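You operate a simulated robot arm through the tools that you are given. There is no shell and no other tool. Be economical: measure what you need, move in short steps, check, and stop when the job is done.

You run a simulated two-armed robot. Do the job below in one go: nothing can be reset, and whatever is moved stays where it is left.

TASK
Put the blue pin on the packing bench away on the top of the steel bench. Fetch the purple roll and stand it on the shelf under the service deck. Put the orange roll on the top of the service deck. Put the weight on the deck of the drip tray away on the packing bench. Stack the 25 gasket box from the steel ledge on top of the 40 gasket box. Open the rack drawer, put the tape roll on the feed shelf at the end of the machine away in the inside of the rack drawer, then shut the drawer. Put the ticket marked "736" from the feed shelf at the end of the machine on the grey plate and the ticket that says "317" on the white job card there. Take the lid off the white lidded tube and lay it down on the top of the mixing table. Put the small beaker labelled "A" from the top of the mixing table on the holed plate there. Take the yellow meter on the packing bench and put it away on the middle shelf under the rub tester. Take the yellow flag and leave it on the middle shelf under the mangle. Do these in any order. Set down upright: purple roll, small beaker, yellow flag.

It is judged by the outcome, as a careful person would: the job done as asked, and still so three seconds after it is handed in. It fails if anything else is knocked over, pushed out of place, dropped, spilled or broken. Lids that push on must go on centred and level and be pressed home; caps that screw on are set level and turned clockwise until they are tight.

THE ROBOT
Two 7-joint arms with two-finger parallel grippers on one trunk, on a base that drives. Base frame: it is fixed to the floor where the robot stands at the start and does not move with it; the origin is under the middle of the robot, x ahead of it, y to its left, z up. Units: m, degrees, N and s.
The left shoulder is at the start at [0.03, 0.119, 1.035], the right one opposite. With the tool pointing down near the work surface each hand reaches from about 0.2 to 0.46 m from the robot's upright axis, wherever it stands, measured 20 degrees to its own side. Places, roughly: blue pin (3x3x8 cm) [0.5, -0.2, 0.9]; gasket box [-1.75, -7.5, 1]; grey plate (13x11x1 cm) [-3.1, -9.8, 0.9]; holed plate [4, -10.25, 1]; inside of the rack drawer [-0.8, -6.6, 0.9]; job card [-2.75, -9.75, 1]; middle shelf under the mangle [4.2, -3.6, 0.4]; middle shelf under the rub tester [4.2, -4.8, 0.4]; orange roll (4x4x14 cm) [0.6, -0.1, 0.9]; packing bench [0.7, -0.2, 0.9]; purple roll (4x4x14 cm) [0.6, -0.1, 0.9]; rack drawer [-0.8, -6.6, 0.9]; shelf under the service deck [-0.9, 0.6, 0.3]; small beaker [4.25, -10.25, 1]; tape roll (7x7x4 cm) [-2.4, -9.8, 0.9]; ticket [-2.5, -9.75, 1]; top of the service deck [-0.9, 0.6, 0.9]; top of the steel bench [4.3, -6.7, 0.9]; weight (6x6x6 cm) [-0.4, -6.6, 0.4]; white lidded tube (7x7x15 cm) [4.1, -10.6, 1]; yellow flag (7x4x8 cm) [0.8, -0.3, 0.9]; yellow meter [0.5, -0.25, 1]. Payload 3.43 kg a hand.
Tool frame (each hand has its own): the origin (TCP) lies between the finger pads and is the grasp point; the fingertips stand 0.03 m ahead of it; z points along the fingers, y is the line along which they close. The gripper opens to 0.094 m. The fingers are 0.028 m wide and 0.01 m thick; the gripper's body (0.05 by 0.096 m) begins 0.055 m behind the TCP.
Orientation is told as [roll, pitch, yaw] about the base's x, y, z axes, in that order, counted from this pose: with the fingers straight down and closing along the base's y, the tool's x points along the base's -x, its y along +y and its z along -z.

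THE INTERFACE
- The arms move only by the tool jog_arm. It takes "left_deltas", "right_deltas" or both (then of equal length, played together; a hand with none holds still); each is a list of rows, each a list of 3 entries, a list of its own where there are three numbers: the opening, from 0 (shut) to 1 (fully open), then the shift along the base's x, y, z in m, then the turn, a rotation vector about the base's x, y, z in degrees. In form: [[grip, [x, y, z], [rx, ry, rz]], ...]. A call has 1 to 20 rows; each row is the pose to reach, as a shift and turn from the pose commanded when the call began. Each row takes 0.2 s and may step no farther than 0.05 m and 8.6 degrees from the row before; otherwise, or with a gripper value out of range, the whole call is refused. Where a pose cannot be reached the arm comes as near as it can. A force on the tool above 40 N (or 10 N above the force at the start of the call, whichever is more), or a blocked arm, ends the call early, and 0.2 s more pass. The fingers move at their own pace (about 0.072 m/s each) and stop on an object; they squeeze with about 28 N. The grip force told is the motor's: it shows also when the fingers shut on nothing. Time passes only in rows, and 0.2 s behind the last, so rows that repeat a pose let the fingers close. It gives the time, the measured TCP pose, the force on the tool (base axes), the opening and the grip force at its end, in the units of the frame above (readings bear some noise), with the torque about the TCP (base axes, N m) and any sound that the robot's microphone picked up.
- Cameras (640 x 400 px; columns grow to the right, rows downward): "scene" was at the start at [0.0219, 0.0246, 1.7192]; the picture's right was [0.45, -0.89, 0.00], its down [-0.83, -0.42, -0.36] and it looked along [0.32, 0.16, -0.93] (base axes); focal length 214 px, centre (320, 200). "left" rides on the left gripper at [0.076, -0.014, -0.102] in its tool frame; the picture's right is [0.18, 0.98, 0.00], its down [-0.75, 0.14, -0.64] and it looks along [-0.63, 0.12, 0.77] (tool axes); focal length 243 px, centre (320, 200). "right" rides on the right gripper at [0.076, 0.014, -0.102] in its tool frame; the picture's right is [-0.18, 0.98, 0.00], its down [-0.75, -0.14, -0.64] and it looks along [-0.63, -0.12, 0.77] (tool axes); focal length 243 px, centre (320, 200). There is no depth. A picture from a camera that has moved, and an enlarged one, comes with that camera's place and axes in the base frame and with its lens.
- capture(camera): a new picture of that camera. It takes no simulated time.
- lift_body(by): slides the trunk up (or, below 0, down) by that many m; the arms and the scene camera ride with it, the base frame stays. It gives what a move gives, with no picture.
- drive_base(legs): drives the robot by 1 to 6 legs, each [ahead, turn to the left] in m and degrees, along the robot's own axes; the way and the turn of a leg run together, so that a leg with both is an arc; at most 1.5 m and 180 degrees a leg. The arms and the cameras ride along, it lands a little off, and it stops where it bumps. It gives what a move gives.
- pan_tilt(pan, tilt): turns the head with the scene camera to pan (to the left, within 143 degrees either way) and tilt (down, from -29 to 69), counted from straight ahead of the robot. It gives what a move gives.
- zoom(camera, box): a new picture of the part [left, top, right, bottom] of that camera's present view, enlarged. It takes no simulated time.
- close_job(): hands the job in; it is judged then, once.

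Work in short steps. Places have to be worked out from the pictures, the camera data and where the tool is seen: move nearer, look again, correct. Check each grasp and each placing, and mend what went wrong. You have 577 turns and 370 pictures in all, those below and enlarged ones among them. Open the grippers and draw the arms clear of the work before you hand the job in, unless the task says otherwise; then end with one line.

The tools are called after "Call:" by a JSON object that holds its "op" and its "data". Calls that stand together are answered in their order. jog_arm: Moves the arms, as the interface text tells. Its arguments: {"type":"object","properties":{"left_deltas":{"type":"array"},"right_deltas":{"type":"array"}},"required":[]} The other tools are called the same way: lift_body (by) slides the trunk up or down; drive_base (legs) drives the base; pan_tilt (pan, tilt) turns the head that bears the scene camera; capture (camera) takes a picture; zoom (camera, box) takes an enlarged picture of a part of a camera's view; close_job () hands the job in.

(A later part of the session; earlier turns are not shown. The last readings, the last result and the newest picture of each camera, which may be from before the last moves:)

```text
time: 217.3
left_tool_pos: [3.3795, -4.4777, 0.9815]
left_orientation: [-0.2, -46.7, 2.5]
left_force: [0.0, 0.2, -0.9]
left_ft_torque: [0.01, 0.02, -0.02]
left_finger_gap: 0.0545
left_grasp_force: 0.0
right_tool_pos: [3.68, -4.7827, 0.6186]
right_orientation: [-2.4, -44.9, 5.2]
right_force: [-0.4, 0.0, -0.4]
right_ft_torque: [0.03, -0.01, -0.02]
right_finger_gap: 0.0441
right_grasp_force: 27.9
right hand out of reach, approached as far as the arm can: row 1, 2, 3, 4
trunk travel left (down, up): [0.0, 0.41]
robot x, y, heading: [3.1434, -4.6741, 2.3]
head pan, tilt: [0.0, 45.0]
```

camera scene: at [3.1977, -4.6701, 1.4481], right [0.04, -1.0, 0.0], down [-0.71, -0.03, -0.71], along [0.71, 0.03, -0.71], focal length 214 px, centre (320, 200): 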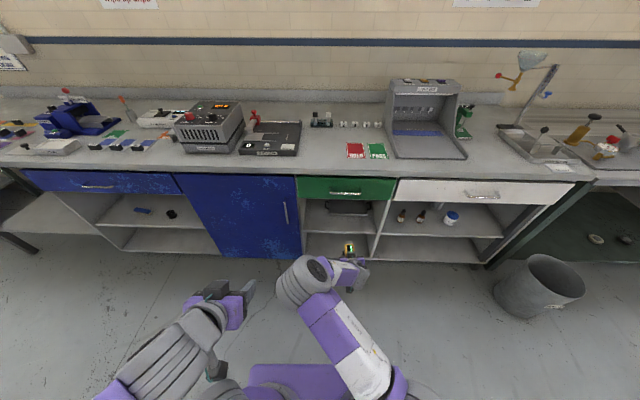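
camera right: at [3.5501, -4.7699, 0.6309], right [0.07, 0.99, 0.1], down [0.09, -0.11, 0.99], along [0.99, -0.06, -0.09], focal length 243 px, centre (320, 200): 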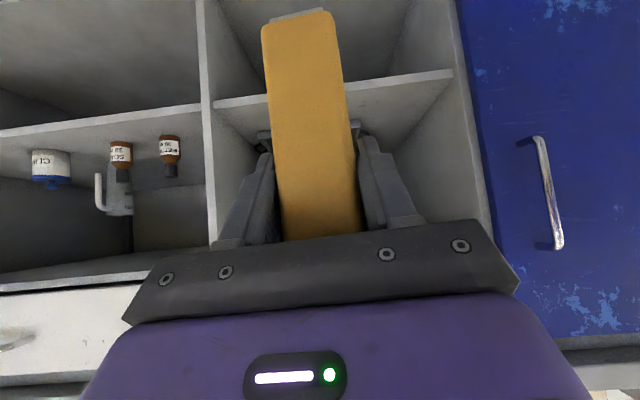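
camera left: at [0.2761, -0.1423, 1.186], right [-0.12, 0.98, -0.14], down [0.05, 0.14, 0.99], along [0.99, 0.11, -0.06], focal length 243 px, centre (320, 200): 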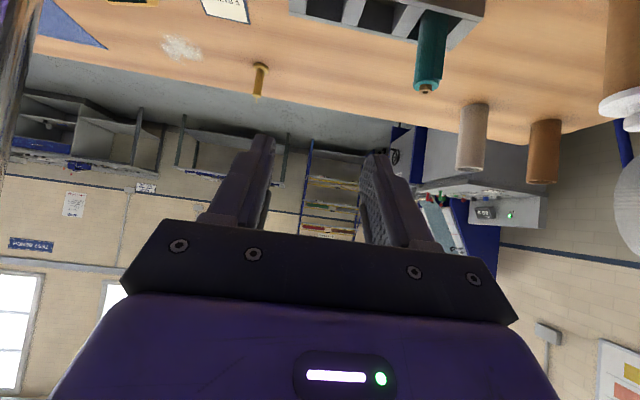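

The elbow is swung inward. I yaw the hand outward 32° and try lowering again.

Call:
{"op": "jog_arm", "data": {"right_deltas": [[0, [0, 0, 0.01], [0, 0, -8]], [0, [0, 0, 0.01], [0, 0, -16]], [0, [0, -0.02, 0.01], [0, 0, -24]], [0, [0, -0.04, 0.01], [0, 0, -32]], [0, [0, -0.06, -0.02], [0, 0, -32]], [0, [0, -0.06, -0.05], [0, 0, -32]], [0, [0, -0.06, -0.085], [0, 0, -32]]]}}

Call:
{"op": "capture", "data": {"camera": "scene"}}

```text
time: 218.9
left_tool_pos: [3.3794, -4.4763, 0.9807]
left_orientation: [-0.2, -46.7, 2.5]
left_force: [0.0, -0.1, -0.4]
left_ft_torque: [0.01, 0.01, -0.03]
left_finger_gap: 0.0544
left_grasp_force: 0.2
right_tool_pos: [3.6479, -4.8168, 0.586]
right_orientation: [-2.4, -44.9, -26.8]
right_force: [-0.5, 0.7, -1.4]
right_ft_torque: [0.0, 0.0, 0.01]
right_finger_gap: 0.0438
right_grasp_force: 28.0
right hand out of reach, approached as far as the arm can: row 5, 6, 7
trunk travel left (down, up): [0.0, 0.41]
robot x, y, heading: [3.1423, -4.6693, 2.3]
head pan, tilt: [0.0, 45.0]
```

```text
289 pictures are left
camera scene: at [3.1977, -4.6699, 1.4481], right [0.04, -1.0, 0.0], down [-0.71, -0.03, -0.71], along [0.71, 0.03, -0.71], focal length 214 px, centre (320, 200)
```

scene: 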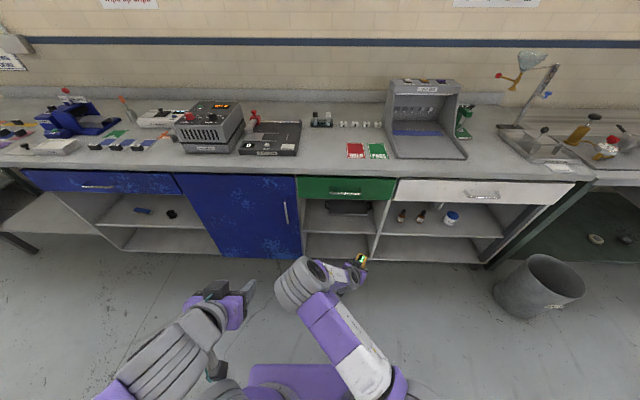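

The arm is cramped on its own side; for the left hand it worked when reaching across the centre. I bring the right hand across (y≈−4.58) and try lowering.

Call:
{"op": "jog_arm", "data": {"right_deltas": [[0, [0, 0.03, 0.03], [0, 0, 8]], [0, [0.01, 0.065, 0.06], [0, 0, 16]], [0, [0.02, 0.1, 0.06], [0, 0, 24]], [0, [0.03, 0.135, 0.06], [0, 0, 32]], [0, [0.035, 0.17, 0.06], [0, 0, 32]], [0, [0.035, 0.2, 0.04], [0, 0, 32]], [0, [0.035, 0.22, 0.0], [0, 0, 32]], [0, [0.035, 0.22, -0.035], [0, 0, 32]], [0, [0.035, 0.22, -0.06], [0, 0, 32]]]}}

Call:
{"op": "capture", "data": {"camera": "scene"}}

```text
time: 220.9
left_tool_pos: [3.3785, -4.4759, 0.9811]
left_orientation: [-0.2, -46.8, 2.4]
left_force: [-0.8, -0.2, 1.2]
left_ft_torque: [0.04, 0.0, 0.01]
left_finger_gap: 0.0545
left_grasp_force: 0.1
right_tool_pos: [3.6754, -4.6078, 0.5598]
right_orientation: [-2.4, -44.9, 5.1]
right_force: [0.4, -0.4, -1.6]
right_ft_torque: [0.01, 0.03, 0.01]
right_finger_gap: 0.0443
right_grasp_force: 28.2
right hand out of reach, approached as far as the arm can: row 8, 9
trunk travel left (down, up): [0.0, 0.41]
robot x, y, heading: [3.1416, -4.6703, 2.3]
head pan, tilt: [0.0, 45.0]
```

```text
288 pictures are left
camera scene: at [3.1979, -4.6705, 1.4481], right [0.04, -1.0, 0.0], down [-0.71, -0.03, -0.71], along [0.71, 0.03, -0.71], focal length 214 px, centre (320, 200)
```

scene: 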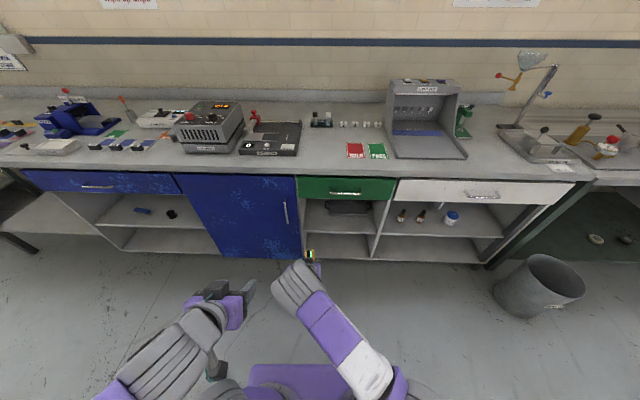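

Better (z=0.56). A bit farther across and forward.

Call:
{"op": "jog_arm", "data": {"right_deltas": [[0, [0.02, 0.03, 0], [0, 0, 0]], [0, [0.04, 0.06, 0], [0, 0, 0]], [0, [0.05, 0.08, -0.015], [0, 0, 0]], [0, [0.06, 0.08, -0.03], [0, 0, 0]]]}}

```text
time: 221.9
left_tool_pos: [3.3792, -4.4766, 0.982]
left_orientation: [-0.2, -46.8, 2.5]
left_force: [-0.4, 1.1, 0.2]
left_ft_torque: [-0.01, 0.01, -0.02]
left_finger_gap: 0.0547
left_grasp_force: 0.1
right_tool_pos: [3.7116, -4.5602, 0.5864]
right_orientation: [-2.2, -44.9, 5.2]
right_force: [0.4, 0.2, -1.0]
right_ft_torque: [-0.04, 0.04, 0.01]
right_finger_gap: 0.0438
right_grasp_force: 27.7
right hand out of reach, approached as far as the arm can: row 1, 2, 3, 4
trunk travel left (down, up): [0.0, 0.41]
robot x, y, heading: [3.1434, -4.6698, 2.3]
head pan, tilt: [0.0, 45.0]
```

Joint-limited. I reset this arm to its relaxed tool-down posture (meter still in hand), to get the elbow outside again.

Call:
{"op": "jog_arm", "data": {"right_deltas": [[0, [-0.019, -0.028, 0.026], [0, 3.2, 0]], [0, [-0.038, -0.056, 0.052], [0, 6.4, 0]], [0, [-0.057, -0.084, 0.078], [0, 9.6, 0]], [0, [-0.076, -0.112, 0.104], [0, 12.8, 0]], [0, [-0.095, -0.14, 0.13], [0, 16, 0]], [0, [-0.114, -0.168, 0.156], [0, 19.2, 0]], [0, [-0.133, -0.196, 0.182], [0, 22.4, 0]], [0, [-0.152, -0.224, 0.208], [0, 25.6, 0]], [0, [-0.171, -0.252, 0.234], [0, 28.8, 0]], [0, [-0.19, -0.28, 0.26], [0, 32, 0]], [0, [-0.209, -0.308, 0.286], [0, 35.2, 0]], [0, [-0.228, -0.336, 0.312], [0, 38.4, 0]], [0, [-0.247, -0.364, 0.338], [0, 41.6, 0]], [0, [-0.266, -0.39, 0.36], [0, 45, 0]]]}}

Call:
{"op": "capture", "data": {"camera": "scene"}}

```text
time: 224.9
left_tool_pos: [3.3797, -4.4768, 0.982]
left_orientation: [-0.2, -46.8, 2.3]
left_force: [0.2, 0.0, 0.5]
left_ft_torque: [-0.01, -0.04, 0.03]
left_finger_gap: 0.0546
left_grasp_force: 0.1
right_tool_pos: [3.4449, -4.952, 0.9466]
right_orientation: [1.3, 0.1, 3.7]
right_force: [-0.6, -0.1, -1.8]
right_ft_torque: [0.0, 0.0, 0.02]
right_finger_gap: 0.0439
right_grasp_force: 28.2
trunk travel left (down, up): [0.0, 0.41]
robot x, y, heading: [3.1424, -4.6697, 2.3]
head pan, tilt: [0.0, 45.0]
```

```text
287 pictures are left
camera scene: at [3.1976, -4.6704, 1.4481], right [0.04, -1.0, 0.0], down [-0.71, -0.03, -0.71], along [0.71, 0.03, -0.71], focal length 214 px, centre (320, 200)
```

scene: 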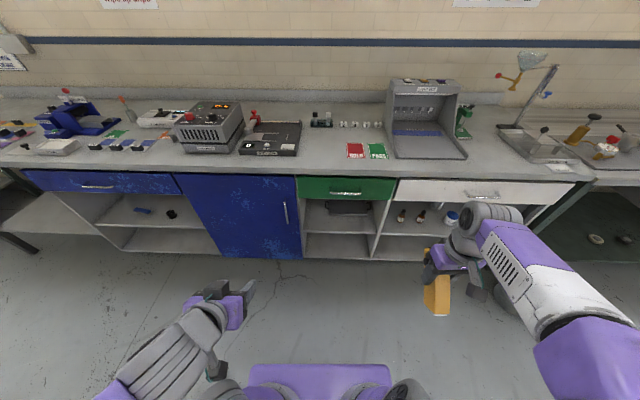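

The elbow is outside again. Now I tilt to −45° while coming to the centre, then lower.

Call:
{"op": "jog_arm", "data": {"right_deltas": [[0, [0.005, 0.0, 0], [0, -4, 0]], [0, [0.01, 0.01, 0], [0, -8, 0]], [0, [0.02, 0.03, 0], [0, -12, 0]], [0, [0.03, 0.05, 0], [0, -16, 0]], [0, [0.04, 0.08, 0], [0, -20, 0]], [0, [0.05, 0.11, -0.01], [0, -24, 0]], [0, [0.055, 0.14, -0.02], [0, -28, 0]], [0, [0.06, 0.17, -0.04], [0, -32, 0]], [0, [0.065, 0.2, -0.06], [0, -36, 0]], [0, [0.07, 0.22, -0.08], [0, -40, 0]], [0, [0.075, 0.24, -0.09], [0, -44, 0]], [0, [0.08, 0.25, -0.1], [0, -45, 0]]]}}

Call:
{"op": "jog_arm", "data": {"right_deltas": [[0, [0.01, 0.01, -0.04], [0, 0, 0]], [0, [0.02, 0.02, -0.08], [0, 0, 0]], [0, [0.04, 0.03, -0.12], [0, 0, 0]], [0, [0.06, 0.04, -0.16], [0, 0, 0]], [0, [0.09, 0.05, -0.195], [0, 0, 0]], [0, [0.12, 0.06, -0.23], [0, 0, 0]], [0, [0.15, 0.07, -0.265], [0, 0, 0]], [0, [0.17, 0.08, -0.3], [0, 0, 0]], [0, [0.18, 0.09, -0.325], [0, 0, 0]]]}}

Call:
{"op": "capture", "data": {"camera": "scene"}}

```text
time: 227.5
left_tool_pos: [3.3805, -4.477, 0.981]
left_orientation: [-0.2, -46.8, 2.4]
left_force: [-0.9, 1.0, -0.1]
left_ft_torque: [0.0, -0.03, -0.01]
left_finger_gap: 0.0545
left_grasp_force: 0.1
right_tool_pos: [3.5258, -4.6946, 0.8505]
right_orientation: [3.0, -44.4, 1.9]
right_force: [-0.7, -0.4, -1.4]
right_ft_torque: [0.04, 0.02, -0.03]
right_finger_gap: 0.0441
right_grasp_force: 28.1
trunk travel left (down, up): [0.0, 0.41]
robot x, y, heading: [3.1468, -4.6695, 2.2]
head pan, tilt: [0.0, 45.0]
```

```text
time: 228.0
left_tool_pos: [3.3784, -4.4768, 0.9801]
left_orientation: [-0.2, -46.9, 2.4]
left_force: [-0.1, -0.2, 0.2]
left_ft_torque: [0.03, -0.02, 0.02]
left_finger_gap: 0.0541
left_grasp_force: 0.1
right_tool_pos: [3.5338, -4.6739, 0.8263]
right_orientation: [13.4, -43.1, -5.2]
right_force: [0.0, 0.6, -1.5]
right_ft_torque: [0.02, -0.01, 0.0]
right_finger_gap: 0.0441
right_grasp_force: 28.2
trunk travel left (down, up): [0.0, 0.41]
robot x, y, heading: [3.1452, -4.6678, 2.3]
head pan, tilt: [0.0, 45.0]
stopped in row 2 (right hand): the arm was blocked; the commanded pose is now the measured one
```

```text
286 pictures are left
camera scene: at [3.1972, -4.6702, 1.4481], right [0.04, -1.0, 0.0], down [-0.71, -0.03, -0.71], along [0.71, 0.03, -0.71], focal length 214 px, centre (320, 200)
```

scene: 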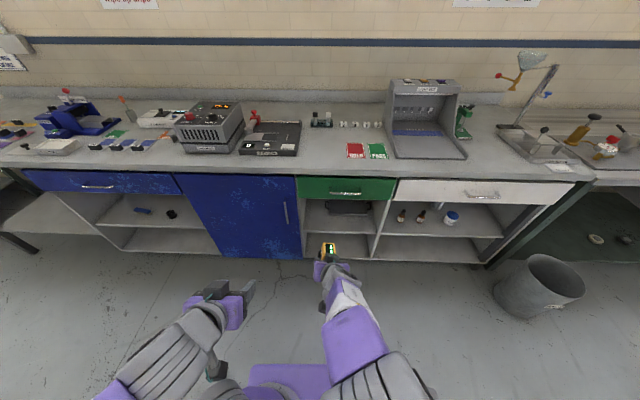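

Blocked again near the body. I restore the orientation and extend forward first, then lower.

Call:
{"op": "jog_arm", "data": {"right_deltas": [[0, [0.02, -0.005, 0.01], [-4.2, -1, -0.7]], [0, [0.05, -0.01, 0.01], [-8.5, -2, -1.5]], [0, [0.08, -0.01, 0.0], [-8.5, -2, -1.5]], [0, [0.11, -0.01, -0.02], [-8.5, -2, -1.5]], [0, [0.14, -0.01, -0.04], [-8.5, -2, -1.5]], [0, [0.16, -0.01, -0.08], [-8.5, -2, -1.5]], [0, [0.17, -0.01, -0.12], [-8.5, -2, -1.5]], [0, [0.17, -0.01, -0.16], [-8.5, -2, -1.5]], [0, [0.17, -0.01, -0.2], [-8.5, -2, -1.5]], [0, [0.17, -0.01, -0.24], [-8.5, -2, -1.5]], [0, [0.17, -0.01, -0.28], [-8.5, -2, -1.5]], [0, [0.17, -0.01, -0.3], [-8.5, -2, -1.5]]]}}

Call:
{"op": "capture", "data": {"camera": "scene"}}

```text
time: 230.6
left_tool_pos: [3.3797, -4.4759, 0.981]
left_orientation: [-0.2, -46.8, 2.3]
left_force: [0.2, -0.7, -0.4]
left_ft_torque: [-0.01, 0.0, -0.02]
left_finger_gap: 0.0544
left_grasp_force: 0.1
right_tool_pos: [3.6817, -4.6781, 0.5715]
right_orientation: [1.6, -45.3, 1.5]
right_force: [0.4, 0.2, -1.5]
right_ft_torque: [0.01, 0.03, 0.03]
right_finger_gap: 0.0441
right_grasp_force: 28.4
right hand out of reach, approached as far as the arm can: row 11, 12
trunk travel left (down, up): [0.0, 0.41]
robot x, y, heading: [3.1502, -4.6731, 2.1]
head pan, tilt: [0.0, 45.0]
```

```text
285 pictures are left
camera scene: at [3.1977, -4.6701, 1.4481], right [0.04, -1.0, 0.0], down [-0.71, -0.03, -0.71], along [0.71, 0.03, -0.71], focal length 214 px, centre (320, 200)
```

scene: 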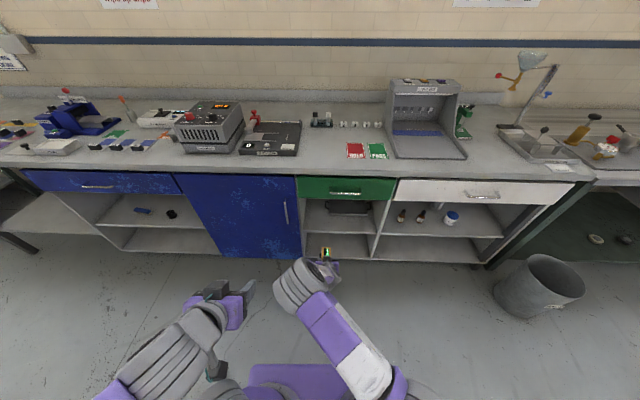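

The minimum height seems to fall with less reach. I retract ~8 cm and try lowering there.

Call:
{"op": "jog_arm", "data": {"right_deltas": [[0, [-0.03, 0.02, 0.02], [0, 0, 0]], [0, [-0.06, 0.04, 0.02], [0, 0, 0]], [0, [-0.09, 0.06, 0.01], [0, 0, 0]], [0, [-0.1, 0.06, -0.01], [0, 0, 0]], [0, [-0.1, 0.06, -0.03], [0, 0, 0]], [0, [-0.1, 0.06, -0.045], [0, 0, 0]]]}}

```text
time: 231.2
left_tool_pos: [3.378, -4.4772, 0.9822]
left_orientation: [0.2, -46.8, 2.2]
left_force: [-1.5, -0.9, 6.2]
left_ft_torque: [-0.31, 0.3, -0.05]
left_finger_gap: 0.0545
left_grasp_force: 0.1
right_tool_pos: [3.6295, -4.6459, 0.5904]
right_orientation: [1.5, -45.1, 1.0]
right_force: [0.7, -0.3, -1.7]
right_ft_torque: [0.02, 0.03, 0.02]
right_finger_gap: 0.0439
right_grasp_force: 28.4
trunk travel left (down, up): [0.0, 0.41]
robot x, y, heading: [3.1441, -4.6688, 2.4]
head pan, tilt: [0.0, 45.0]
stopped in row 2 (left hand): the force on the tool passed its limit at 101 N (the readings are from after the stop); the commanded pose is now the measured one
```

My right elbow touched the left hand. I move the left hand up and aside first.

Call:
{"op": "jog_arm", "data": {"left_deltas": [[0.58, [0, 0.03, 0.02], [0, 0, 0]], [0.58, [0, 0.07, 0.04], [0, 0, 0]], [0.58, [0, 0.11, 0.06], [0, 0, 0]], [0.58, [0, 0.15, 0.08], [0, 0, 0]], [0.58, [0.02, 0.19, 0.1], [0, 0, 0]]]}}

Call:
{"op": "jog_arm", "data": {"right_deltas": [[0, [-0.02, 0.02, 0.0], [0, 0, 0]], [0, [-0.04, 0.03, -0.01], [0, 0, 0]], [0, [-0.04, 0.03, -0.03], [0, 0, 0]], [0, [-0.04, 0.03, -0.05], [0, 0, 0]], [0, [-0.04, 0.03, -0.065], [0, 0, 0]]]}}

Call:
{"op": "capture", "data": {"camera": "scene"}}

```text
time: 232.4
left_tool_pos: [3.396, -4.2844, 1.0832]
left_orientation: [0.3, -46.6, 2.0]
left_force: [-0.1, 0.5, -0.3]
left_ft_torque: [0.03, 0.02, 0.0]
left_finger_gap: 0.055
left_grasp_force: 0.0
right_tool_pos: [3.6299, -4.6457, 0.5912]
right_orientation: [1.6, -45.1, 1.1]
right_force: [-0.5, 0.0, -1.7]
right_ft_torque: [0.02, 0.0, 0.0]
right_finger_gap: 0.0438
right_grasp_force: 28.0
trunk travel left (down, up): [0.0, 0.41]
robot x, y, heading: [3.1459, -4.6697, 2.1]
head pan, tilt: [0.0, 45.0]
```

```text
time: 233.6
left_tool_pos: [3.3958, -4.2846, 1.0825]
left_orientation: [0.2, -46.5, 2.0]
left_force: [-0.3, 1.1, 0.8]
left_ft_torque: [-0.02, -0.02, 0.06]
left_finger_gap: 0.0543
left_grasp_force: 0.0
right_tool_pos: [3.5937, -4.6192, 0.558]
right_orientation: [1.5, -45.1, 0.9]
right_force: [-0.3, -0.8, -2.0]
right_ft_torque: [-0.01, 0.0, 0.02]
right_finger_gap: 0.0439
right_grasp_force: 28.4
right hand out of reach, approached as far as the arm can: row 4, 5
trunk travel left (down, up): [0.0, 0.41]
robot x, y, heading: [3.1433, -4.6717, 2.0]
head pan, tilt: [0.0, 45.0]
```

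```text
284 pictures are left
camera scene: at [3.1976, -4.6699, 1.4481], right [0.04, -1.0, 0.0], down [-0.71, -0.03, -0.71], along [0.71, 0.03, -0.71], focal length 214 px, centre (320, 200)
```

scene: 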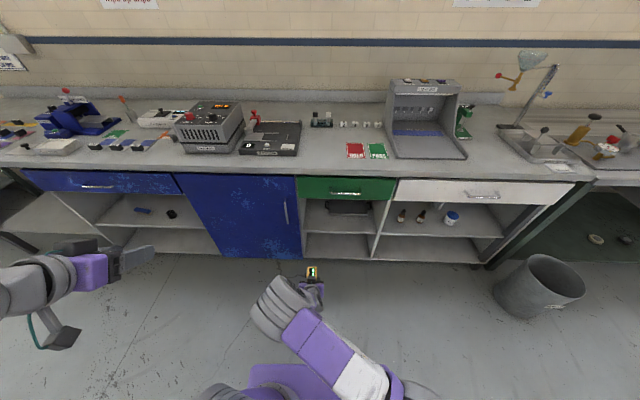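

Retry with the left hand out of the way: reset right arm to relaxed posture, then mirrored path of what worked for the left.

Call:
{"op": "jog_arm", "data": {"right_deltas": [[0, [-0.01, -0.028, 0.03], [0, 3.2, 0]], [0, [-0.02, -0.056, 0.06], [0, 6.4, 0]], [0, [-0.03, -0.084, 0.09], [0, 9.6, 0]], [0, [-0.04, -0.112, 0.12], [0, 12.8, 0]], [0, [-0.055, -0.14, 0.15], [0, 16, 0]], [0, [-0.07, -0.168, 0.18], [0, 19.2, 0]], [0, [-0.085, -0.196, 0.21], [0, 22.4, 0]], [0, [-0.1, -0.224, 0.24], [0, 25.6, 0]], [0, [-0.11, -0.252, 0.27], [0, 28.8, 0]], [0, [-0.12, -0.28, 0.3], [0, 32, 0]], [0, [-0.13, -0.308, 0.33], [0, 35.2, 0]], [0, [-0.14, -0.32, 0.36], [0, 38.4, 0]], [0, [-0.15, -0.33, 0.38], [0, 41.6, 0]], [0, [-0.15, -0.33, 0.4], [0, 45, 0]]]}}

Call:
{"op": "jog_arm", "data": {"right_deltas": [[0, [0.0, 0.02, 0], [0, -4, 0]], [0, [0.0, 0.05, 0], [0, -8, 0]], [0, [0.01, 0.08, 0], [0, -12, 0]], [0, [0.02, 0.11, 0], [0, -16, 0]], [0, [0.03, 0.14, 0], [0, -20, 0]], [0, [0.04, 0.17, -0.01], [0, -24, 0]], [0, [0.045, 0.2, -0.02], [0, -28, 0]], [0, [0.05, 0.23, -0.03], [0, -32, 0]], [0, [0.055, 0.26, -0.04], [0, -36, 0]], [0, [0.06, 0.29, -0.05], [0, -40, 0]], [0, [0.065, 0.32, -0.07], [0, -44, 0]], [0, [0.07, 0.34, -0.09], [0, -45, 0]]]}}

Call:
{"op": "capture", "data": {"camera": "scene"}}

```text
time: 236.6
left_tool_pos: [3.3962, -4.2859, 1.0824]
left_orientation: [0.3, -46.7, 2.0]
left_force: [-0.5, 0.1, -0.5]
left_ft_torque: [0.0, -0.02, 0.02]
left_finger_gap: 0.0546
left_grasp_force: 0.0
right_tool_pos: [3.443, -4.9513, 0.9586]
right_orientation: [2.2, -0.2, 0.7]
right_force: [0.3, 0.0, -1.8]
right_ft_torque: [-0.03, -0.01, 0.0]
right_finger_gap: 0.0442
right_grasp_force: 28.1
trunk travel left (down, up): [0.0, 0.41]
robot x, y, heading: [3.1452, -4.6681, 2.3]
head pan, tilt: [0.0, 45.0]
```

```text
time: 239.2
left_tool_pos: [3.3962, -4.2857, 1.0812]
left_orientation: [0.2, -46.7, 2.0]
left_force: [0.0, -0.9, 0.8]
left_ft_torque: [0.03, 0.03, 0.01]
left_finger_gap: 0.0546
left_grasp_force: 0.0
right_tool_pos: [3.5124, -4.6104, 0.8693]
right_orientation: [1.5, -45.2, 0.8]
right_force: [-0.2, -1.3, -0.9]
right_ft_torque: [-0.01, 0.03, 0.02]
right_finger_gap: 0.0441
right_grasp_force: 28.5
trunk travel left (down, up): [0.0, 0.41]
robot x, y, heading: [3.1422, -4.6689, 2.4]
head pan, tilt: [0.0, 45.0]
```

```text
283 pictures are left
camera scene: at [3.1978, -4.6696, 1.448], right [0.04, -1.0, 0.0], down [-0.71, -0.03, -0.71], along [0.71, 0.03, -0.71], focal length 214 px, centre (320, 200)
```

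scene: 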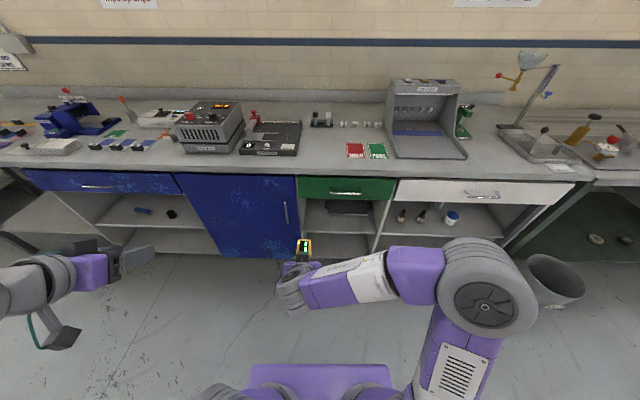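

Elbow is now outside. Lower straight with small steps, extending gradually.

Call:
{"op": "jog_arm", "data": {"right_deltas": [[0, [0.01, 0.0, -0.04], [0, 0, 0]], [0, [0.03, 0.0, -0.08], [0, 0, 0]], [0, [0.05, 0.0, -0.12], [0, 0, 0]], [0, [0.07, 0.0, -0.16], [0, 0, 0]], [0, [0.09, 0.0, -0.2], [0, 0, 0]], [0, [0.11, 0.0, -0.24], [0, 0, 0]], [0, [0.13, 0.0, -0.28], [0, 0, 0]], [0, [0.15, 0.0, -0.31], [0, 0, 0]], [0, [0.16, 0.0, -0.34], [0, 0, 0]]]}}

Call:
{"op": "capture", "data": {"camera": "scene"}}

```text
time: 241.2
left_tool_pos: [3.3963, -4.2852, 1.083]
left_orientation: [0.3, -46.5, 2.0]
left_force: [-0.2, 0.8, -0.1]
left_ft_torque: [-0.01, -0.02, -0.04]
left_finger_gap: 0.0545
left_grasp_force: 0.0
right_tool_pos: [3.6728, -4.6104, 0.5287]
right_orientation: [1.5, -45.1, 0.9]
right_force: [1.4, 0.9, -2.1]
right_ft_torque: [0.02, 0.04, 0.02]
right_finger_gap: 0.0442
right_grasp_force: 27.9
trunk travel left (down, up): [0.0, 0.41]
robot x, y, heading: [3.1442, -4.6688, 2.4]
head pan, tilt: [0.0, 45.0]
```

```text
282 pictures are left
camera scene: at [3.1978, -4.67, 1.448], right [0.04, -1.0, 0.0], down [-0.71, -0.03, -0.71], along [0.71, 0.03, -0.71], focal length 214 px, centre (320, 200)
```

scene: 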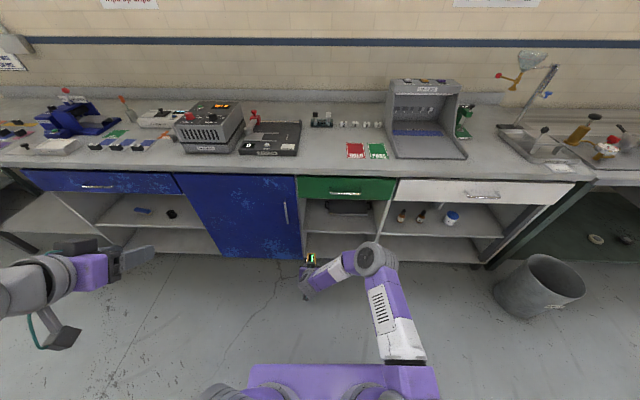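

Reached z=0.529 with the elbow outside. I extend further forward to keep the elbow clear of the bench edge, and shift toward y≈−4.66.

Call:
{"op": "jog_arm", "data": {"right_deltas": [[0, [0.03, 0.0, 0.01], [0, 0, 0]], [0, [0.06, -0.01, 0.01], [0, 0, 0]], [0, [0.09, -0.02, 0.01], [0, 0, 0]]]}}

Call:
{"op": "capture", "data": {"camera": "scene"}}

Call:
{"op": "capture", "data": {"camera": "right"}}

```text
time: 242.0
left_tool_pos: [3.3974, -4.2852, 1.0825]
left_orientation: [0.3, -46.5, 1.9]
left_force: [-1.4, 0.5, 0.4]
left_ft_torque: [0.01, -0.01, 0.01]
left_finger_gap: 0.0543
left_grasp_force: 0.1
right_tool_pos: [3.7622, -4.6319, 0.5398]
right_orientation: [1.5, -45.1, 1.0]
right_force: [0.0, -0.9, -1.3]
right_ft_torque: [-0.03, -0.01, 0.02]
right_finger_gap: 0.0441
right_grasp_force: 28.7
trunk travel left (down, up): [0.0, 0.41]
robot x, y, heading: [3.1481, -4.6731, 2.3]
head pan, tilt: [0.0, 45.0]
```

```text
281 pictures are left
camera scene: at [3.1978, -4.67, 1.448], right [0.04, -1.0, 0.0], down [-0.71, -0.03, -0.71], along [0.71, 0.03, -0.71], focal length 214 px, centre (320, 200)
```

scene: 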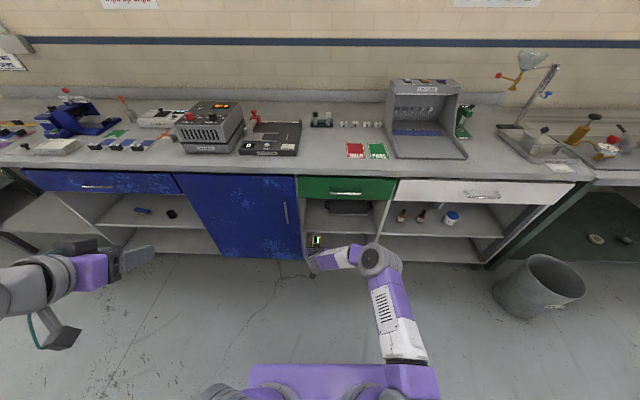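

```text
280 pictures are left
camera right: at [3.6358, -4.6213, 0.5572], right [0.09, 0.98, 0.15], down [0.08, -0.16, 0.98], along [0.99, -0.08, -0.1], focal length 243 px, centre (320, 200)
```

right: 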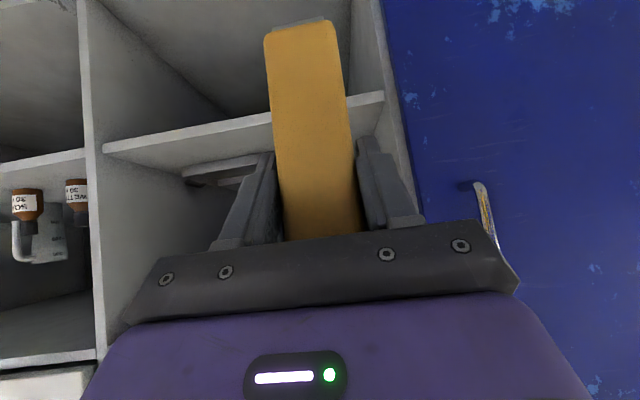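

I extend another 6 cm and centre toward y≈−4.69.

Call:
{"op": "jog_arm", "data": {"right_deltas": [[0, [0.02, -0.02, 0.0], [0, 0, 0]], [0, [0.04, -0.04, 0.0], [0, 0, 0]], [0, [0.06, -0.06, 0.0], [0, 0, 0]]]}}

Call:
{"op": "drive_base", "data": {"legs": [[0.1, 0]]}}

Call:
{"op": "zoom", "data": {"camera": "scene", "box": [240, 130, 480, 330]}}

Call:
{"op": "capture", "data": {"camera": "right"}}

```text
time: 242.8
left_tool_pos: [3.3958, -4.2859, 1.0824]
left_orientation: [0.3, -46.6, 2.0]
left_force: [0.3, 0.4, -0.1]
left_ft_torque: [-0.01, 0.03, -0.03]
left_finger_gap: 0.0545
left_grasp_force: 0.0
right_tool_pos: [3.8244, -4.6912, 0.5386]
right_orientation: [1.5, -45.0, 1.1]
right_force: [0.1, 0.7, -0.7]
right_ft_torque: [-0.01, 0.04, -0.02]
right_finger_gap: 0.0439
right_grasp_force: 28.3
trunk travel left (down, up): [0.0, 0.41]
robot x, y, heading: [3.1442, -4.6695, 2.2]
head pan, tilt: [0.0, 45.0]
```

```text
time: 243.9
left_tool_pos: [3.4963, -4.2815, 1.0822]
left_orientation: [0.3, -46.7, 1.9]
left_force: [0.5, 0.9, 0.9]
left_ft_torque: [0.01, 0.0, -0.01]
left_finger_gap: 0.0546
left_grasp_force: 0.1
right_tool_pos: [3.9232, -4.6874, 0.5391]
right_orientation: [1.5, -45.1, 0.8]
right_force: [0.5, -0.7, -1.1]
right_ft_torque: [0.0, 0.02, 0.01]
right_finger_gap: 0.0441
right_grasp_force: 28.4
trunk travel left (down, up): [0.0, 0.41]
robot x, y, heading: [3.2453, -4.6684, 2.2]
head pan, tilt: [0.0, 45.0]
```

```text
2.00 times, centred on (360, 230) of scene
camera zoom: at [3.2981, -4.6662, 1.448], right [0.04, -1.0, 0.0], down [-0.71, -0.03, -0.71], along [0.71, 0.03, -0.71], focal length 429 px, centre (240, 140)
```

zoom: 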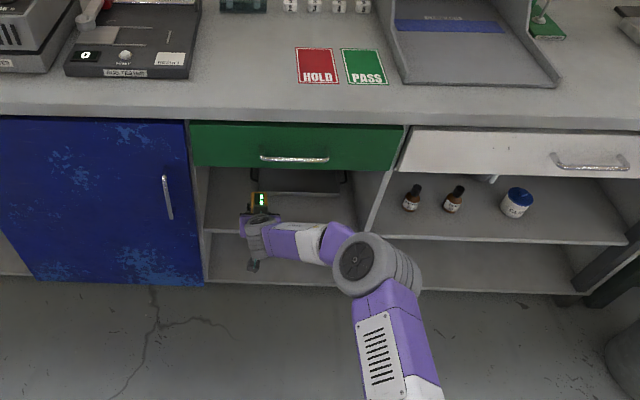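

```text
278 pictures are left
camera right: at [3.7963, -4.6784, 0.5564], right [0.1, 0.98, 0.15], down [0.08, -0.16, 0.98], along [0.99, -0.08, -0.1], focal length 243 px, centre (320, 200)
```

right: 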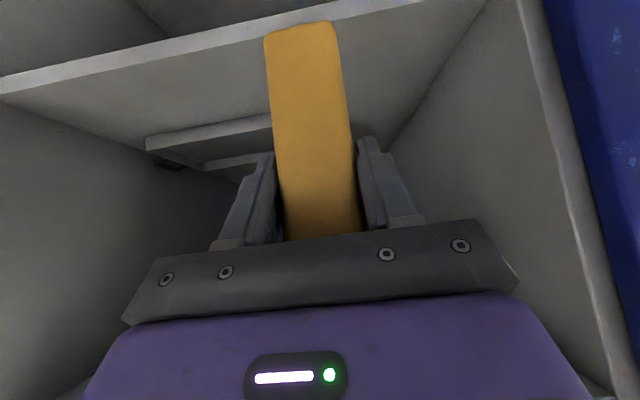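

Shelf front edge is at x≈3.963. I drive 9 cm more so the meter stands inside, then lower.

Call:
{"op": "drive_base", "data": {"legs": [[0.095, 0]]}}

Call:
{"op": "jog_arm", "data": {"right_deltas": [[0, [0, 0, -0.006], [0, 0, 0]], [0, [0, 0, -0.012], [0, 0, 0]]]}}

Call:
{"op": "capture", "data": {"camera": "right"}}

```text
time: 245.1
left_tool_pos: [3.5891, -4.2769, 1.0827]
left_orientation: [0.2, -46.7, 2.1]
left_force: [0.7, 0.1, 0.3]
left_ft_torque: [-0.02, 0.01, -0.02]
left_finger_gap: 0.0547
left_grasp_force: 0.0
right_tool_pos: [4.0158, -4.6835, 0.5371]
right_orientation: [1.6, -45.1, 1.0]
right_force: [0.6, 0.2, -1.1]
right_ft_torque: [-0.01, 0.04, 0.01]
right_finger_gap: 0.0442
right_grasp_force: 27.7
trunk travel left (down, up): [0.0, 0.41]
robot x, y, heading: [3.3346, -4.6638, 2.3]
head pan, tilt: [0.0, 45.0]
```

```text
time: 245.7
left_tool_pos: [3.5881, -4.278, 1.083]
left_orientation: [0.2, -46.5, 2.1]
left_force: [-0.3, 0.2, 0.4]
left_ft_torque: [0.0, 0.0, -0.01]
left_finger_gap: 0.0546
left_grasp_force: 0.1
right_tool_pos: [4.0133, -4.6844, 0.5245]
right_orientation: [1.6, -45.1, 0.9]
right_force: [-0.4, 0.2, -1.4]
right_ft_torque: [-0.01, 0.08, 0.02]
right_finger_gap: 0.0438
right_grasp_force: 28.2
trunk travel left (down, up): [0.0, 0.41]
robot x, y, heading: [3.3363, -4.6672, 2.1]
head pan, tilt: [0.0, 45.0]
```

```text
277 pictures are left
camera right: at [3.8879, -4.6748, 0.5435], right [0.1, 0.98, 0.15], down [0.08, -0.16, 0.98], along [0.99, -0.08, -0.1], focal length 243 px, centre (320, 200)
```

right: 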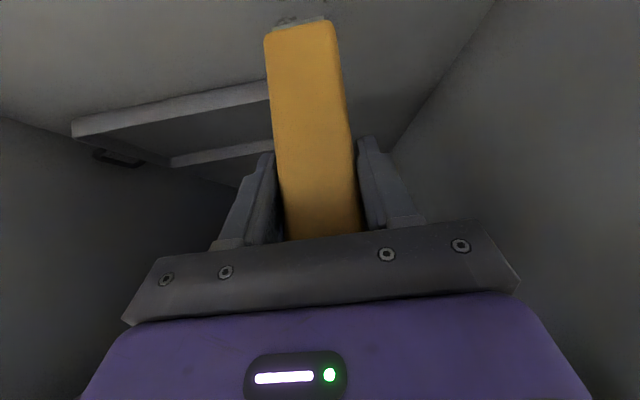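

Meter is inside, clear of the tray behind. Creep down.

Call:
{"op": "jog_arm", "data": {"right_deltas": [[0, [0, 0, -0.004], [0, 0, 0]], [0, [0, 0, -0.007], [0, 0, 0]]]}}

```text
time: 246.3
left_tool_pos: [3.5878, -4.2777, 1.0827]
left_orientation: [0.2, -46.6, 2.0]
left_force: [0.1, -0.3, -0.1]
left_ft_torque: [0.04, 0.0, 0.02]
left_finger_gap: 0.0545
left_grasp_force: 0.1
right_tool_pos: [4.0156, -4.6828, 0.5186]
right_orientation: [1.5, -45.0, 0.9]
right_force: [-0.5, -0.1, -1.5]
right_ft_torque: [-0.02, 0.02, -0.03]
right_finger_gap: 0.0439
right_grasp_force: 28.0
trunk travel left (down, up): [0.0, 0.41]
robot x, y, heading: [3.3381, -4.6633, 2.5]
head pan, tilt: [0.0, 45.0]
```

Call:
{"op": "jog_arm", "data": {"right_deltas": [[0, [0, 0, -0.005], [0, 0, 0]]]}}

Call:
{"op": "jog_arm", "data": {"right_deltas": [[0, [0, 0, -0.003], [0, 0, 0]]]}}

```text
time: 246.7
left_tool_pos: [3.5898, -4.2769, 1.0829]
left_orientation: [0.2, -46.6, 2.0]
left_force: [0.4, -0.3, -0.8]
left_ft_torque: [-0.03, 0.0, 0.01]
left_finger_gap: 0.0543
left_grasp_force: 0.0
right_tool_pos: [4.0161, -4.6837, 0.5152]
right_orientation: [1.5, -45.1, 1.0]
right_force: [0.0, 0.3, -2.1]
right_ft_torque: [0.0, 0.02, -0.01]
right_finger_gap: 0.044
right_grasp_force: 28.2
trunk travel left (down, up): [0.0, 0.41]
robot x, y, heading: [3.3385, -4.6642, 2.1]
head pan, tilt: [0.0, 45.0]
```

```text
time: 247.1
left_tool_pos: [3.5883, -4.2777, 1.0836]
left_orientation: [0.2, -46.6, 2.1]
left_force: [-1.0, -0.8, 0.4]
left_ft_torque: [0.01, 0.01, -0.01]
left_finger_gap: 0.0543
left_grasp_force: 0.0
right_tool_pos: [4.0148, -4.6833, 0.512]
right_orientation: [1.5, -45.2, 0.9]
right_force: [-0.3, 0.4, -2.1]
right_ft_torque: [-0.02, 0.03, -0.01]
right_finger_gap: 0.0441
right_grasp_force: 28.1
trunk travel left (down, up): [0.0, 0.41]
robot x, y, heading: [3.3362, -4.6614, 2.2]
head pan, tilt: [0.0, 45.0]
```

Call:
{"op": "jog_arm", "data": {"right_deltas": [[0, [0, 0, -0.004], [0, 0, 0]]]}}

Call:
{"op": "jog_arm", "data": {"right_deltas": [[0, [0, 0, -0.003], [0, 0, 0]]]}}

```text
time: 247.5
left_tool_pos: [3.589, -4.2781, 1.0826]
left_orientation: [0.2, -46.7, 2.1]
left_force: [0.4, 0.7, -0.4]
left_ft_torque: [-0.05, 0.01, -0.01]
left_finger_gap: 0.0543
left_grasp_force: 0.1
right_tool_pos: [4.0149, -4.6835, 0.507]
right_orientation: [1.6, -45.1, 0.9]
right_force: [0.5, -0.1, -1.5]
right_ft_torque: [-0.02, 0.01, -0.01]
right_finger_gap: 0.0438
right_grasp_force: 27.6
trunk travel left (down, up): [0.0, 0.41]
robot x, y, heading: [3.3371, -4.6628, 2.4]
head pan, tilt: [0.0, 45.0]
```

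```text
time: 247.9
left_tool_pos: [3.5884, -4.2788, 1.0831]
left_orientation: [0.2, -46.6, 2.0]
left_force: [0.1, 0.3, 0.3]
left_ft_torque: [-0.05, 0.0, 0.0]
left_finger_gap: 0.0546
left_grasp_force: 0.0
right_tool_pos: [4.0164, -4.6831, 0.5052]
right_orientation: [1.5, -45.2, 1.0]
right_force: [0.1, 0.4, -1.4]
right_ft_torque: [0.0, 0.0, 0.03]
right_finger_gap: 0.0443
right_grasp_force: 27.5
trunk travel left (down, up): [0.0, 0.41]
robot x, y, heading: [3.3368, -4.6656, 2.2]
head pan, tilt: [0.0, 45.0]
```

No contact yet; I look at the gap.

Call:
{"op": "zoom", "data": {"camera": "right", "box": [200, 0, 440, 150]}}

Call:
{"op": "jog_arm", "data": {"right_deltas": [[0, [0, 0, -0.004], [0, 0, 0]]]}}

Call:
{"op": "jog_arm", "data": {"right_deltas": [[0, [0, 0, -0.002], [0, 0, 0]]]}}

```text
2.67 times, centred on (320, 75) of right
camera zoom: at [3.8889, -4.6739, 0.5228], right [0.09, 0.98, 0.15], down [0.08, -0.16, 0.98], along [0.99, -0.08, -0.1], focal length 647 px, centre (320, 533)
```

zoom: 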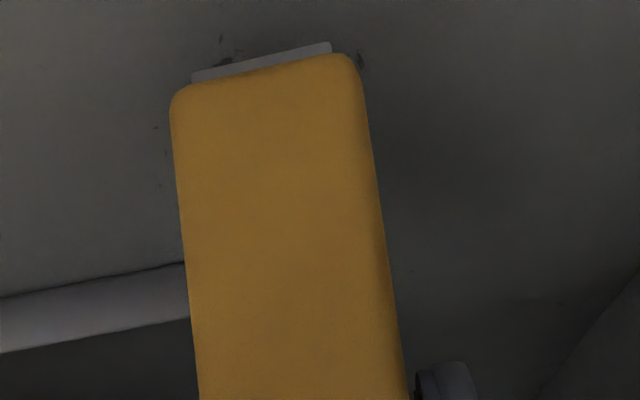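

```text
time: 248.3
left_tool_pos: [3.5887, -4.2765, 1.0834]
left_orientation: [0.2, -46.6, 2.0]
left_force: [-0.4, -0.1, -0.2]
left_ft_torque: [0.02, -0.01, 0.0]
left_finger_gap: 0.0545
left_grasp_force: 0.1
right_tool_pos: [4.0157, -4.6846, 0.5013]
right_orientation: [1.4, -45.2, 1.0]
right_force: [-0.2, 0.1, -1.5]
right_ft_torque: [-0.01, 0.04, 0.0]
right_finger_gap: 0.0441
right_grasp_force: 28.3
trunk travel left (down, up): [0.0, 0.41]
robot x, y, heading: [3.3375, -4.6641, 2.2]
head pan, tilt: [0.0, 45.0]
```

```text
time: 248.7
left_tool_pos: [3.5884, -4.2785, 1.0819]
left_orientation: [0.2, -46.6, 1.9]
left_force: [-0.6, 0.0, 0.0]
left_ft_torque: [-0.02, 0.01, -0.03]
left_finger_gap: 0.0546
left_grasp_force: 0.0
right_tool_pos: [4.0154, -4.6841, 0.4998]
right_orientation: [1.5, -45.1, 1.0]
right_force: [0.3, 0.3, -0.5]
right_ft_torque: [-0.01, 0.03, -0.01]
right_finger_gap: 0.0441
right_grasp_force: 28.1
trunk travel left (down, up): [0.0, 0.41]
robot x, y, heading: [3.3339, -4.6664, 1.9]
head pan, tilt: [0.0, 45.0]
```

Call:
{"op": "jog_arm", "data": {"right_deltas": [[0, [0, 0, -0.003], [0, 0, 0]]]}}

Call:
{"op": "jog_arm", "data": {"right_deltas": [[0, [0, 0, -0.002], [0, 0, 0]]]}}

Call:
{"op": "jog_arm", "data": {"right_deltas": [[0, [0, 0, -0.002], [0, 0, 0]]]}}

```text
time: 249.1
left_tool_pos: [3.5885, -4.2773, 1.083]
left_orientation: [0.2, -46.5, 2.0]
left_force: [-0.8, 0.1, 0.1]
left_ft_torque: [0.02, 0.03, 0.02]
left_finger_gap: 0.0542
left_grasp_force: 0.1
right_tool_pos: [4.0162, -4.6827, 0.4964]
right_orientation: [1.6, -45.0, 1.0]
right_force: [-0.6, 0.4, -1.4]
right_ft_torque: [-0.02, 0.03, -0.01]
right_finger_gap: 0.0438
right_grasp_force: 27.6
trunk travel left (down, up): [0.0, 0.41]
robot x, y, heading: [3.3383, -4.6634, 2.2]
head pan, tilt: [0.0, 45.0]
```

```text
time: 249.5
left_tool_pos: [3.5891, -4.2783, 1.0825]
left_orientation: [0.1, -46.5, 2.0]
left_force: [0.0, -0.3, -0.1]
left_ft_torque: [-0.03, -0.01, 0.02]
left_finger_gap: 0.0544
left_grasp_force: 0.1
right_tool_pos: [4.0157, -4.6845, 0.4942]
right_orientation: [1.6, -45.0, 0.8]
right_force: [0.9, 0.1, -1.9]
right_ft_torque: [0.01, 0.01, 0.01]
right_finger_gap: 0.044
right_grasp_force: 28.3
trunk travel left (down, up): [0.0, 0.41]
robot x, y, heading: [3.3351, -4.663, 1.9]
head pan, tilt: [0.0, 45.0]
```

```text
time: 249.9
left_tool_pos: [3.5879, -4.2771, 1.0826]
left_orientation: [0.2, -46.5, 2.0]
left_force: [0.0, 0.1, 0.6]
left_ft_torque: [0.01, 0.02, -0.03]
left_finger_gap: 0.0544
left_grasp_force: 0.1
right_tool_pos: [4.0162, -4.6834, 0.4916]
right_orientation: [1.5, -45.2, 0.9]
right_force: [0.3, -0.2, -1.5]
right_ft_torque: [0.01, 0.02, 0.02]
right_finger_gap: 0.0439
right_grasp_force: 28.6
trunk travel left (down, up): [0.0, 0.41]
robot x, y, heading: [3.3346, -4.6619, 2.2]
head pan, tilt: [0.0, 45.0]
```

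Call:
{"op": "jog_arm", "data": {"right_deltas": [[0, [0, 0, -0.005], [0, 0, 0]]]}}

Call:
{"op": "jog_arm", "data": {"right_deltas": [[0, [0, 0, -0.003], [0, 0, 0]]]}}

```text
time: 250.3
left_tool_pos: [3.587, -4.2782, 1.0828]
left_orientation: [0.2, -46.7, 2.0]
left_force: [-0.1, -0.7, 0.0]
left_ft_torque: [-0.02, -0.04, 0.01]
left_finger_gap: 0.0546
left_grasp_force: 0.0
right_tool_pos: [4.0169, -4.6828, 0.49]
right_orientation: [1.6, -45.5, 0.9]
right_force: [-5.5, 0.1, 19.7]
right_ft_torque: [-0.31, 0.57, -0.09]
right_finger_gap: 0.0439
right_grasp_force: 28.0
trunk travel left (down, up): [0.0, 0.41]
robot x, y, heading: [3.3393, -4.6657, 2.2]
head pan, tilt: [0.0, 45.0]
```

```text
time: 250.7
left_tool_pos: [3.5852, -4.2787, 1.0829]
left_orientation: [0.2, -46.8, 2.1]
left_force: [-0.4, 0.0, -0.3]
left_ft_torque: [0.02, 0.0, -0.01]
left_finger_gap: 0.0545
left_grasp_force: 0.0
right_tool_pos: [4.0182, -4.6835, 0.4895]
right_orientation: [1.5, -45.7, 1.0]
right_force: [1.0, 1.9, 29.7]
right_ft_torque: [-0.25, 0.04, -0.03]
right_finger_gap: 0.0444
right_grasp_force: 27.9
trunk travel left (down, up): [0.0, 0.41]
robot x, y, heading: [3.3364, -4.6627, 2.4]
head pan, tilt: [0.0, 45.0]
```

Contact at 0.490. Ease up 4 mm, open, and withdraw along the finger axis.

Call:
{"op": "jog_arm", "data": {"right_deltas": [[0, [0, 0, 0.005], [0, 0, 0]], [0.5, [0, 0, 0.005], [0, 0, 0]], [0.8, [0, 0, 0.005], [0, 0, 0]], [0.8, [0, 0, 0.005], [0, 0, 0]], [0.8, [-0.02, 0, 0.02], [0, 0, 0]], [0.8, [-0.05, 0, 0.045], [0, 0, 0]], [0.8, [-0.09, 0, 0.06], [0, 0, 0]], [0.8, [-0.13, 0, 0.06], [0, 0, 0]]]}}

Call:
{"op": "capture", "data": {"camera": "right"}}

```text
time: 252.5
left_tool_pos: [3.5882, -4.2769, 1.0822]
left_orientation: [0.2, -46.6, 2.1]
left_force: [-0.5, -0.3, 0.2]
left_ft_torque: [0.01, 0.03, -0.01]
left_finger_gap: 0.0544
left_grasp_force: 0.0
right_tool_pos: [3.885, -4.6828, 0.544]
right_orientation: [1.5, -45.3, 1.0]
right_force: [-0.8, 1.0, -0.5]
right_ft_torque: [0.0, 0.0, 0.04]
right_finger_gap: 0.0754
right_grasp_force: 0.0
trunk travel left (down, up): [0.0, 0.41]
robot x, y, heading: [3.3345, -4.6614, 2.0]
head pan, tilt: [0.0, 45.0]
```

```text
275 pictures are left
camera right: at [3.7587, -4.6743, 0.5623], right [0.1, 0.98, 0.15], down [0.08, -0.16, 0.98], along [0.99, -0.08, -0.1], focal length 243 px, centre (320, 200)
```

right: 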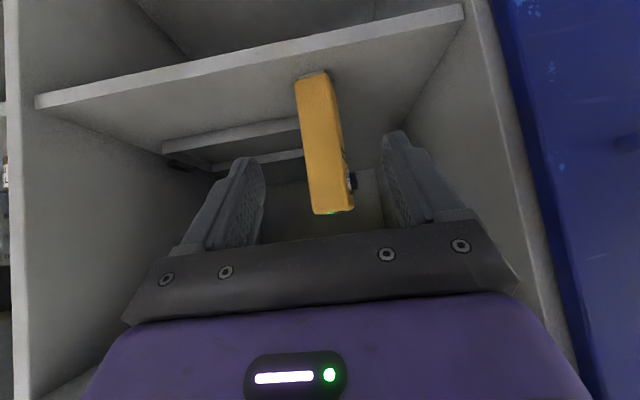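

Meter stands on the middle shelf. I back out, raise, and reset both arms to relaxed tool-down poses.

Call:
{"op": "drive_base", "data": {"legs": [[-0.4, 0]]}}

Call:
{"op": "lift_body", "data": {"by": 0.3}}

Call:
{"op": "jog_arm", "data": {"right_deltas": [[0.8, [-0.01, -0.02, 0.03], [0, 3.2, 0]], [0.8, [-0.03, -0.04, 0.055], [0, 6.4, 0]], [0.8, [-0.05, -0.06, 0.08], [0, 9.6, 0]], [0.8, [-0.07, -0.08, 0.105], [0, 12.8, 0]], [0.8, [-0.09, -0.1, 0.13], [0, 16, 0]], [0.8, [-0.11, -0.12, 0.155], [0, 19.2, 0]], [0.8, [-0.13, -0.14, 0.18], [0, 22.4, 0]], [0.8, [-0.15, -0.16, 0.205], [0, 25.6, 0]], [0.8, [-0.17, -0.18, 0.23], [0, 28.8, 0]], [0.8, [-0.19, -0.2, 0.255], [0, 32, 0]], [0.8, [-0.21, -0.22, 0.28], [0, 35.2, 0]], [0.8, [-0.23, -0.24, 0.3], [0, 38.4, 0]], [0.8, [-0.25, -0.26, 0.31], [0, 41.6, 0]], [0.8, [-0.27, -0.28, 0.31], [0, 45, 0]]], "left_deltas": [[0.8, [0, 0, 0], [0, 3.3, 0]], [0.8, [0, 0, 0], [0, 6.6, 0]], [0.8, [0, 0, 0], [0, 10, 0]], [0.8, [0.01, -0.01, 0], [0, 13.3, 0]], [0.8, [0.02, -0.02, 0], [0, 16.6, 0]], [0.8, [0.03, -0.03, -0.02], [0, 20, 0]], [0.8, [0.03, -0.04, -0.04], [0, 23.3, 0]], [0.8, [0.03, -0.06, -0.06], [0, 26.6, 0]], [0.8, [0.03, -0.08, -0.08], [0, 30, 0]], [0.8, [0.03, -0.09, -0.1], [0, 33.3, 0]], [0.8, [0.03, -0.1, -0.12], [0, 36.6, 0]], [0.8, [0.03, -0.1, -0.14], [0, 40, 0]], [0.8, [0.03, -0.1, -0.16], [0, 43.3, 0]], [0.8, [0.03, -0.1, -0.18], [0, 46.6, 0]]]}}

Call:
{"op": "pan_tilt", "data": {"pan": -80, "tilt": 15}}

Call:
{"op": "capture", "data": {"camera": "scene"}}

```text
time: 255.0
left_tool_pos: [3.1861, -4.2925, 1.0829]
left_orientation: [0.3, -46.5, 2.2]
left_force: [0.0, 0.3, 0.8]
left_ft_torque: [-0.01, 0.01, 0.01]
left_finger_gap: 0.054
left_grasp_force: 0.1
right_tool_pos: [3.4841, -4.698, 0.5435]
right_orientation: [1.5, -45.0, 1.2]
right_force: [-0.2, 0.3, -0.1]
right_ft_torque: [0.0, 0.0, 0.04]
right_finger_gap: 0.0752
right_grasp_force: 0.1
trunk travel left (down, up): [0.0, 0.41]
robot x, y, heading: [2.9338, -4.6786, 2.4]
head pan, tilt: [0.0, 45.0]
```

```text
time: 258.0
left_tool_pos: [3.1846, -4.2923, 1.3826]
left_orientation: [0.2, -46.6, 2.3]
left_force: [-0.6, 0.2, -0.2]
left_ft_torque: [-0.01, 0.01, 0.04]
left_finger_gap: 0.0548
left_grasp_force: 0.1
right_tool_pos: [3.4851, -4.6981, 0.8443]
right_orientation: [1.5, -45.0, 1.4]
right_force: [1.0, -0.5, -0.4]
right_ft_torque: [0.03, -0.02, -0.03]
right_finger_gap: 0.0751
right_grasp_force: 0.1
trunk travel left (down, up): [-0.3, 0.11]
robot x, y, heading: [2.9373, -4.6794, 2.4]
head pan, tilt: [0.0, 45.0]
```

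```text
time: 261.0
left_tool_pos: [3.2164, -4.3925, 1.2042]
left_orientation: [1.9, 0.0, 1.6]
left_force: [-1.4, 0.2, -0.4]
left_ft_torque: [-0.02, 0.03, 0.01]
left_finger_gap: 0.0753
left_grasp_force: 0.0
right_tool_pos: [3.2163, -4.9778, 1.1541]
right_orientation: [2.4, -0.1, 0.9]
right_force: [0.3, 0.0, 0.0]
right_ft_torque: [0.03, 0.01, 0.0]
right_finger_gap: 0.0752
right_grasp_force: 0.1
trunk travel left (down, up): [-0.3, 0.11]
robot x, y, heading: [2.934, -4.6845, 2.6]
head pan, tilt: [0.0, 45.0]
```

```text
time: 262.5
left_tool_pos: [3.2156, -4.3946, 1.205]
left_orientation: [1.9, -0.1, 1.6]
left_force: [-0.2, 0.1, -0.8]
left_ft_torque: [-0.01, -0.02, 0.02]
left_finger_gap: 0.0751
left_grasp_force: 0.1
right_tool_pos: [3.2166, -4.9792, 1.1545]
right_orientation: [2.4, -0.2, 0.9]
right_force: [0.1, 0.0, -1.0]
right_ft_torque: [-0.03, 0.02, -0.02]
right_finger_gap: 0.0753
right_grasp_force: 0.0
trunk travel left (down, up): [-0.3, 0.11]
robot x, y, heading: [2.9373, -4.6753, 2.4]
head pan, tilt: [-80.0, 15.0]
```

```text
274 pictures are left
camera scene: at [2.9286, -4.7736, 1.7948], right [-0.98, -0.22, 0.0], down [-0.06, 0.25, -0.97], along [0.21, -0.94, -0.26], focal length 214 px, centre (320, 200)
```

scene: 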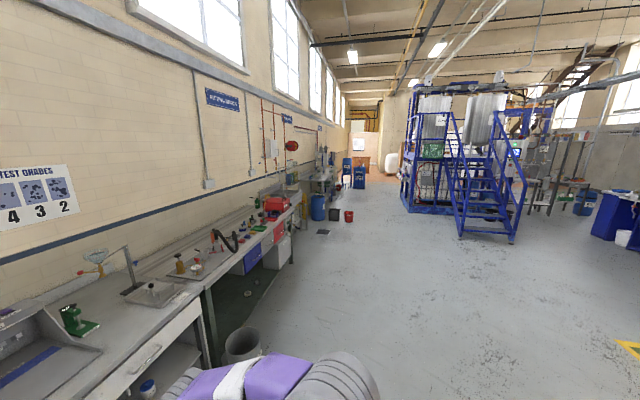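

I zoom on the mixing table area ahead.

Call:
{"op": "zoom", "data": {"camera": "scene", "box": [240, 130, 400, 230]}}

```text
4.00 times, centred on (320, 180) of scene
camera zoom: at [2.9286, -4.7736, 1.7948], right [-0.98, -0.22, 0.0], down [-0.06, 0.25, -0.97], along [0.21, -0.94, -0.26], focal length 858 px, centre (320, 280)
```

zoom: 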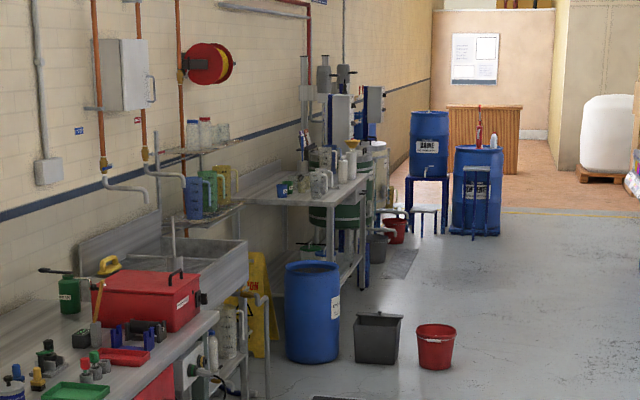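

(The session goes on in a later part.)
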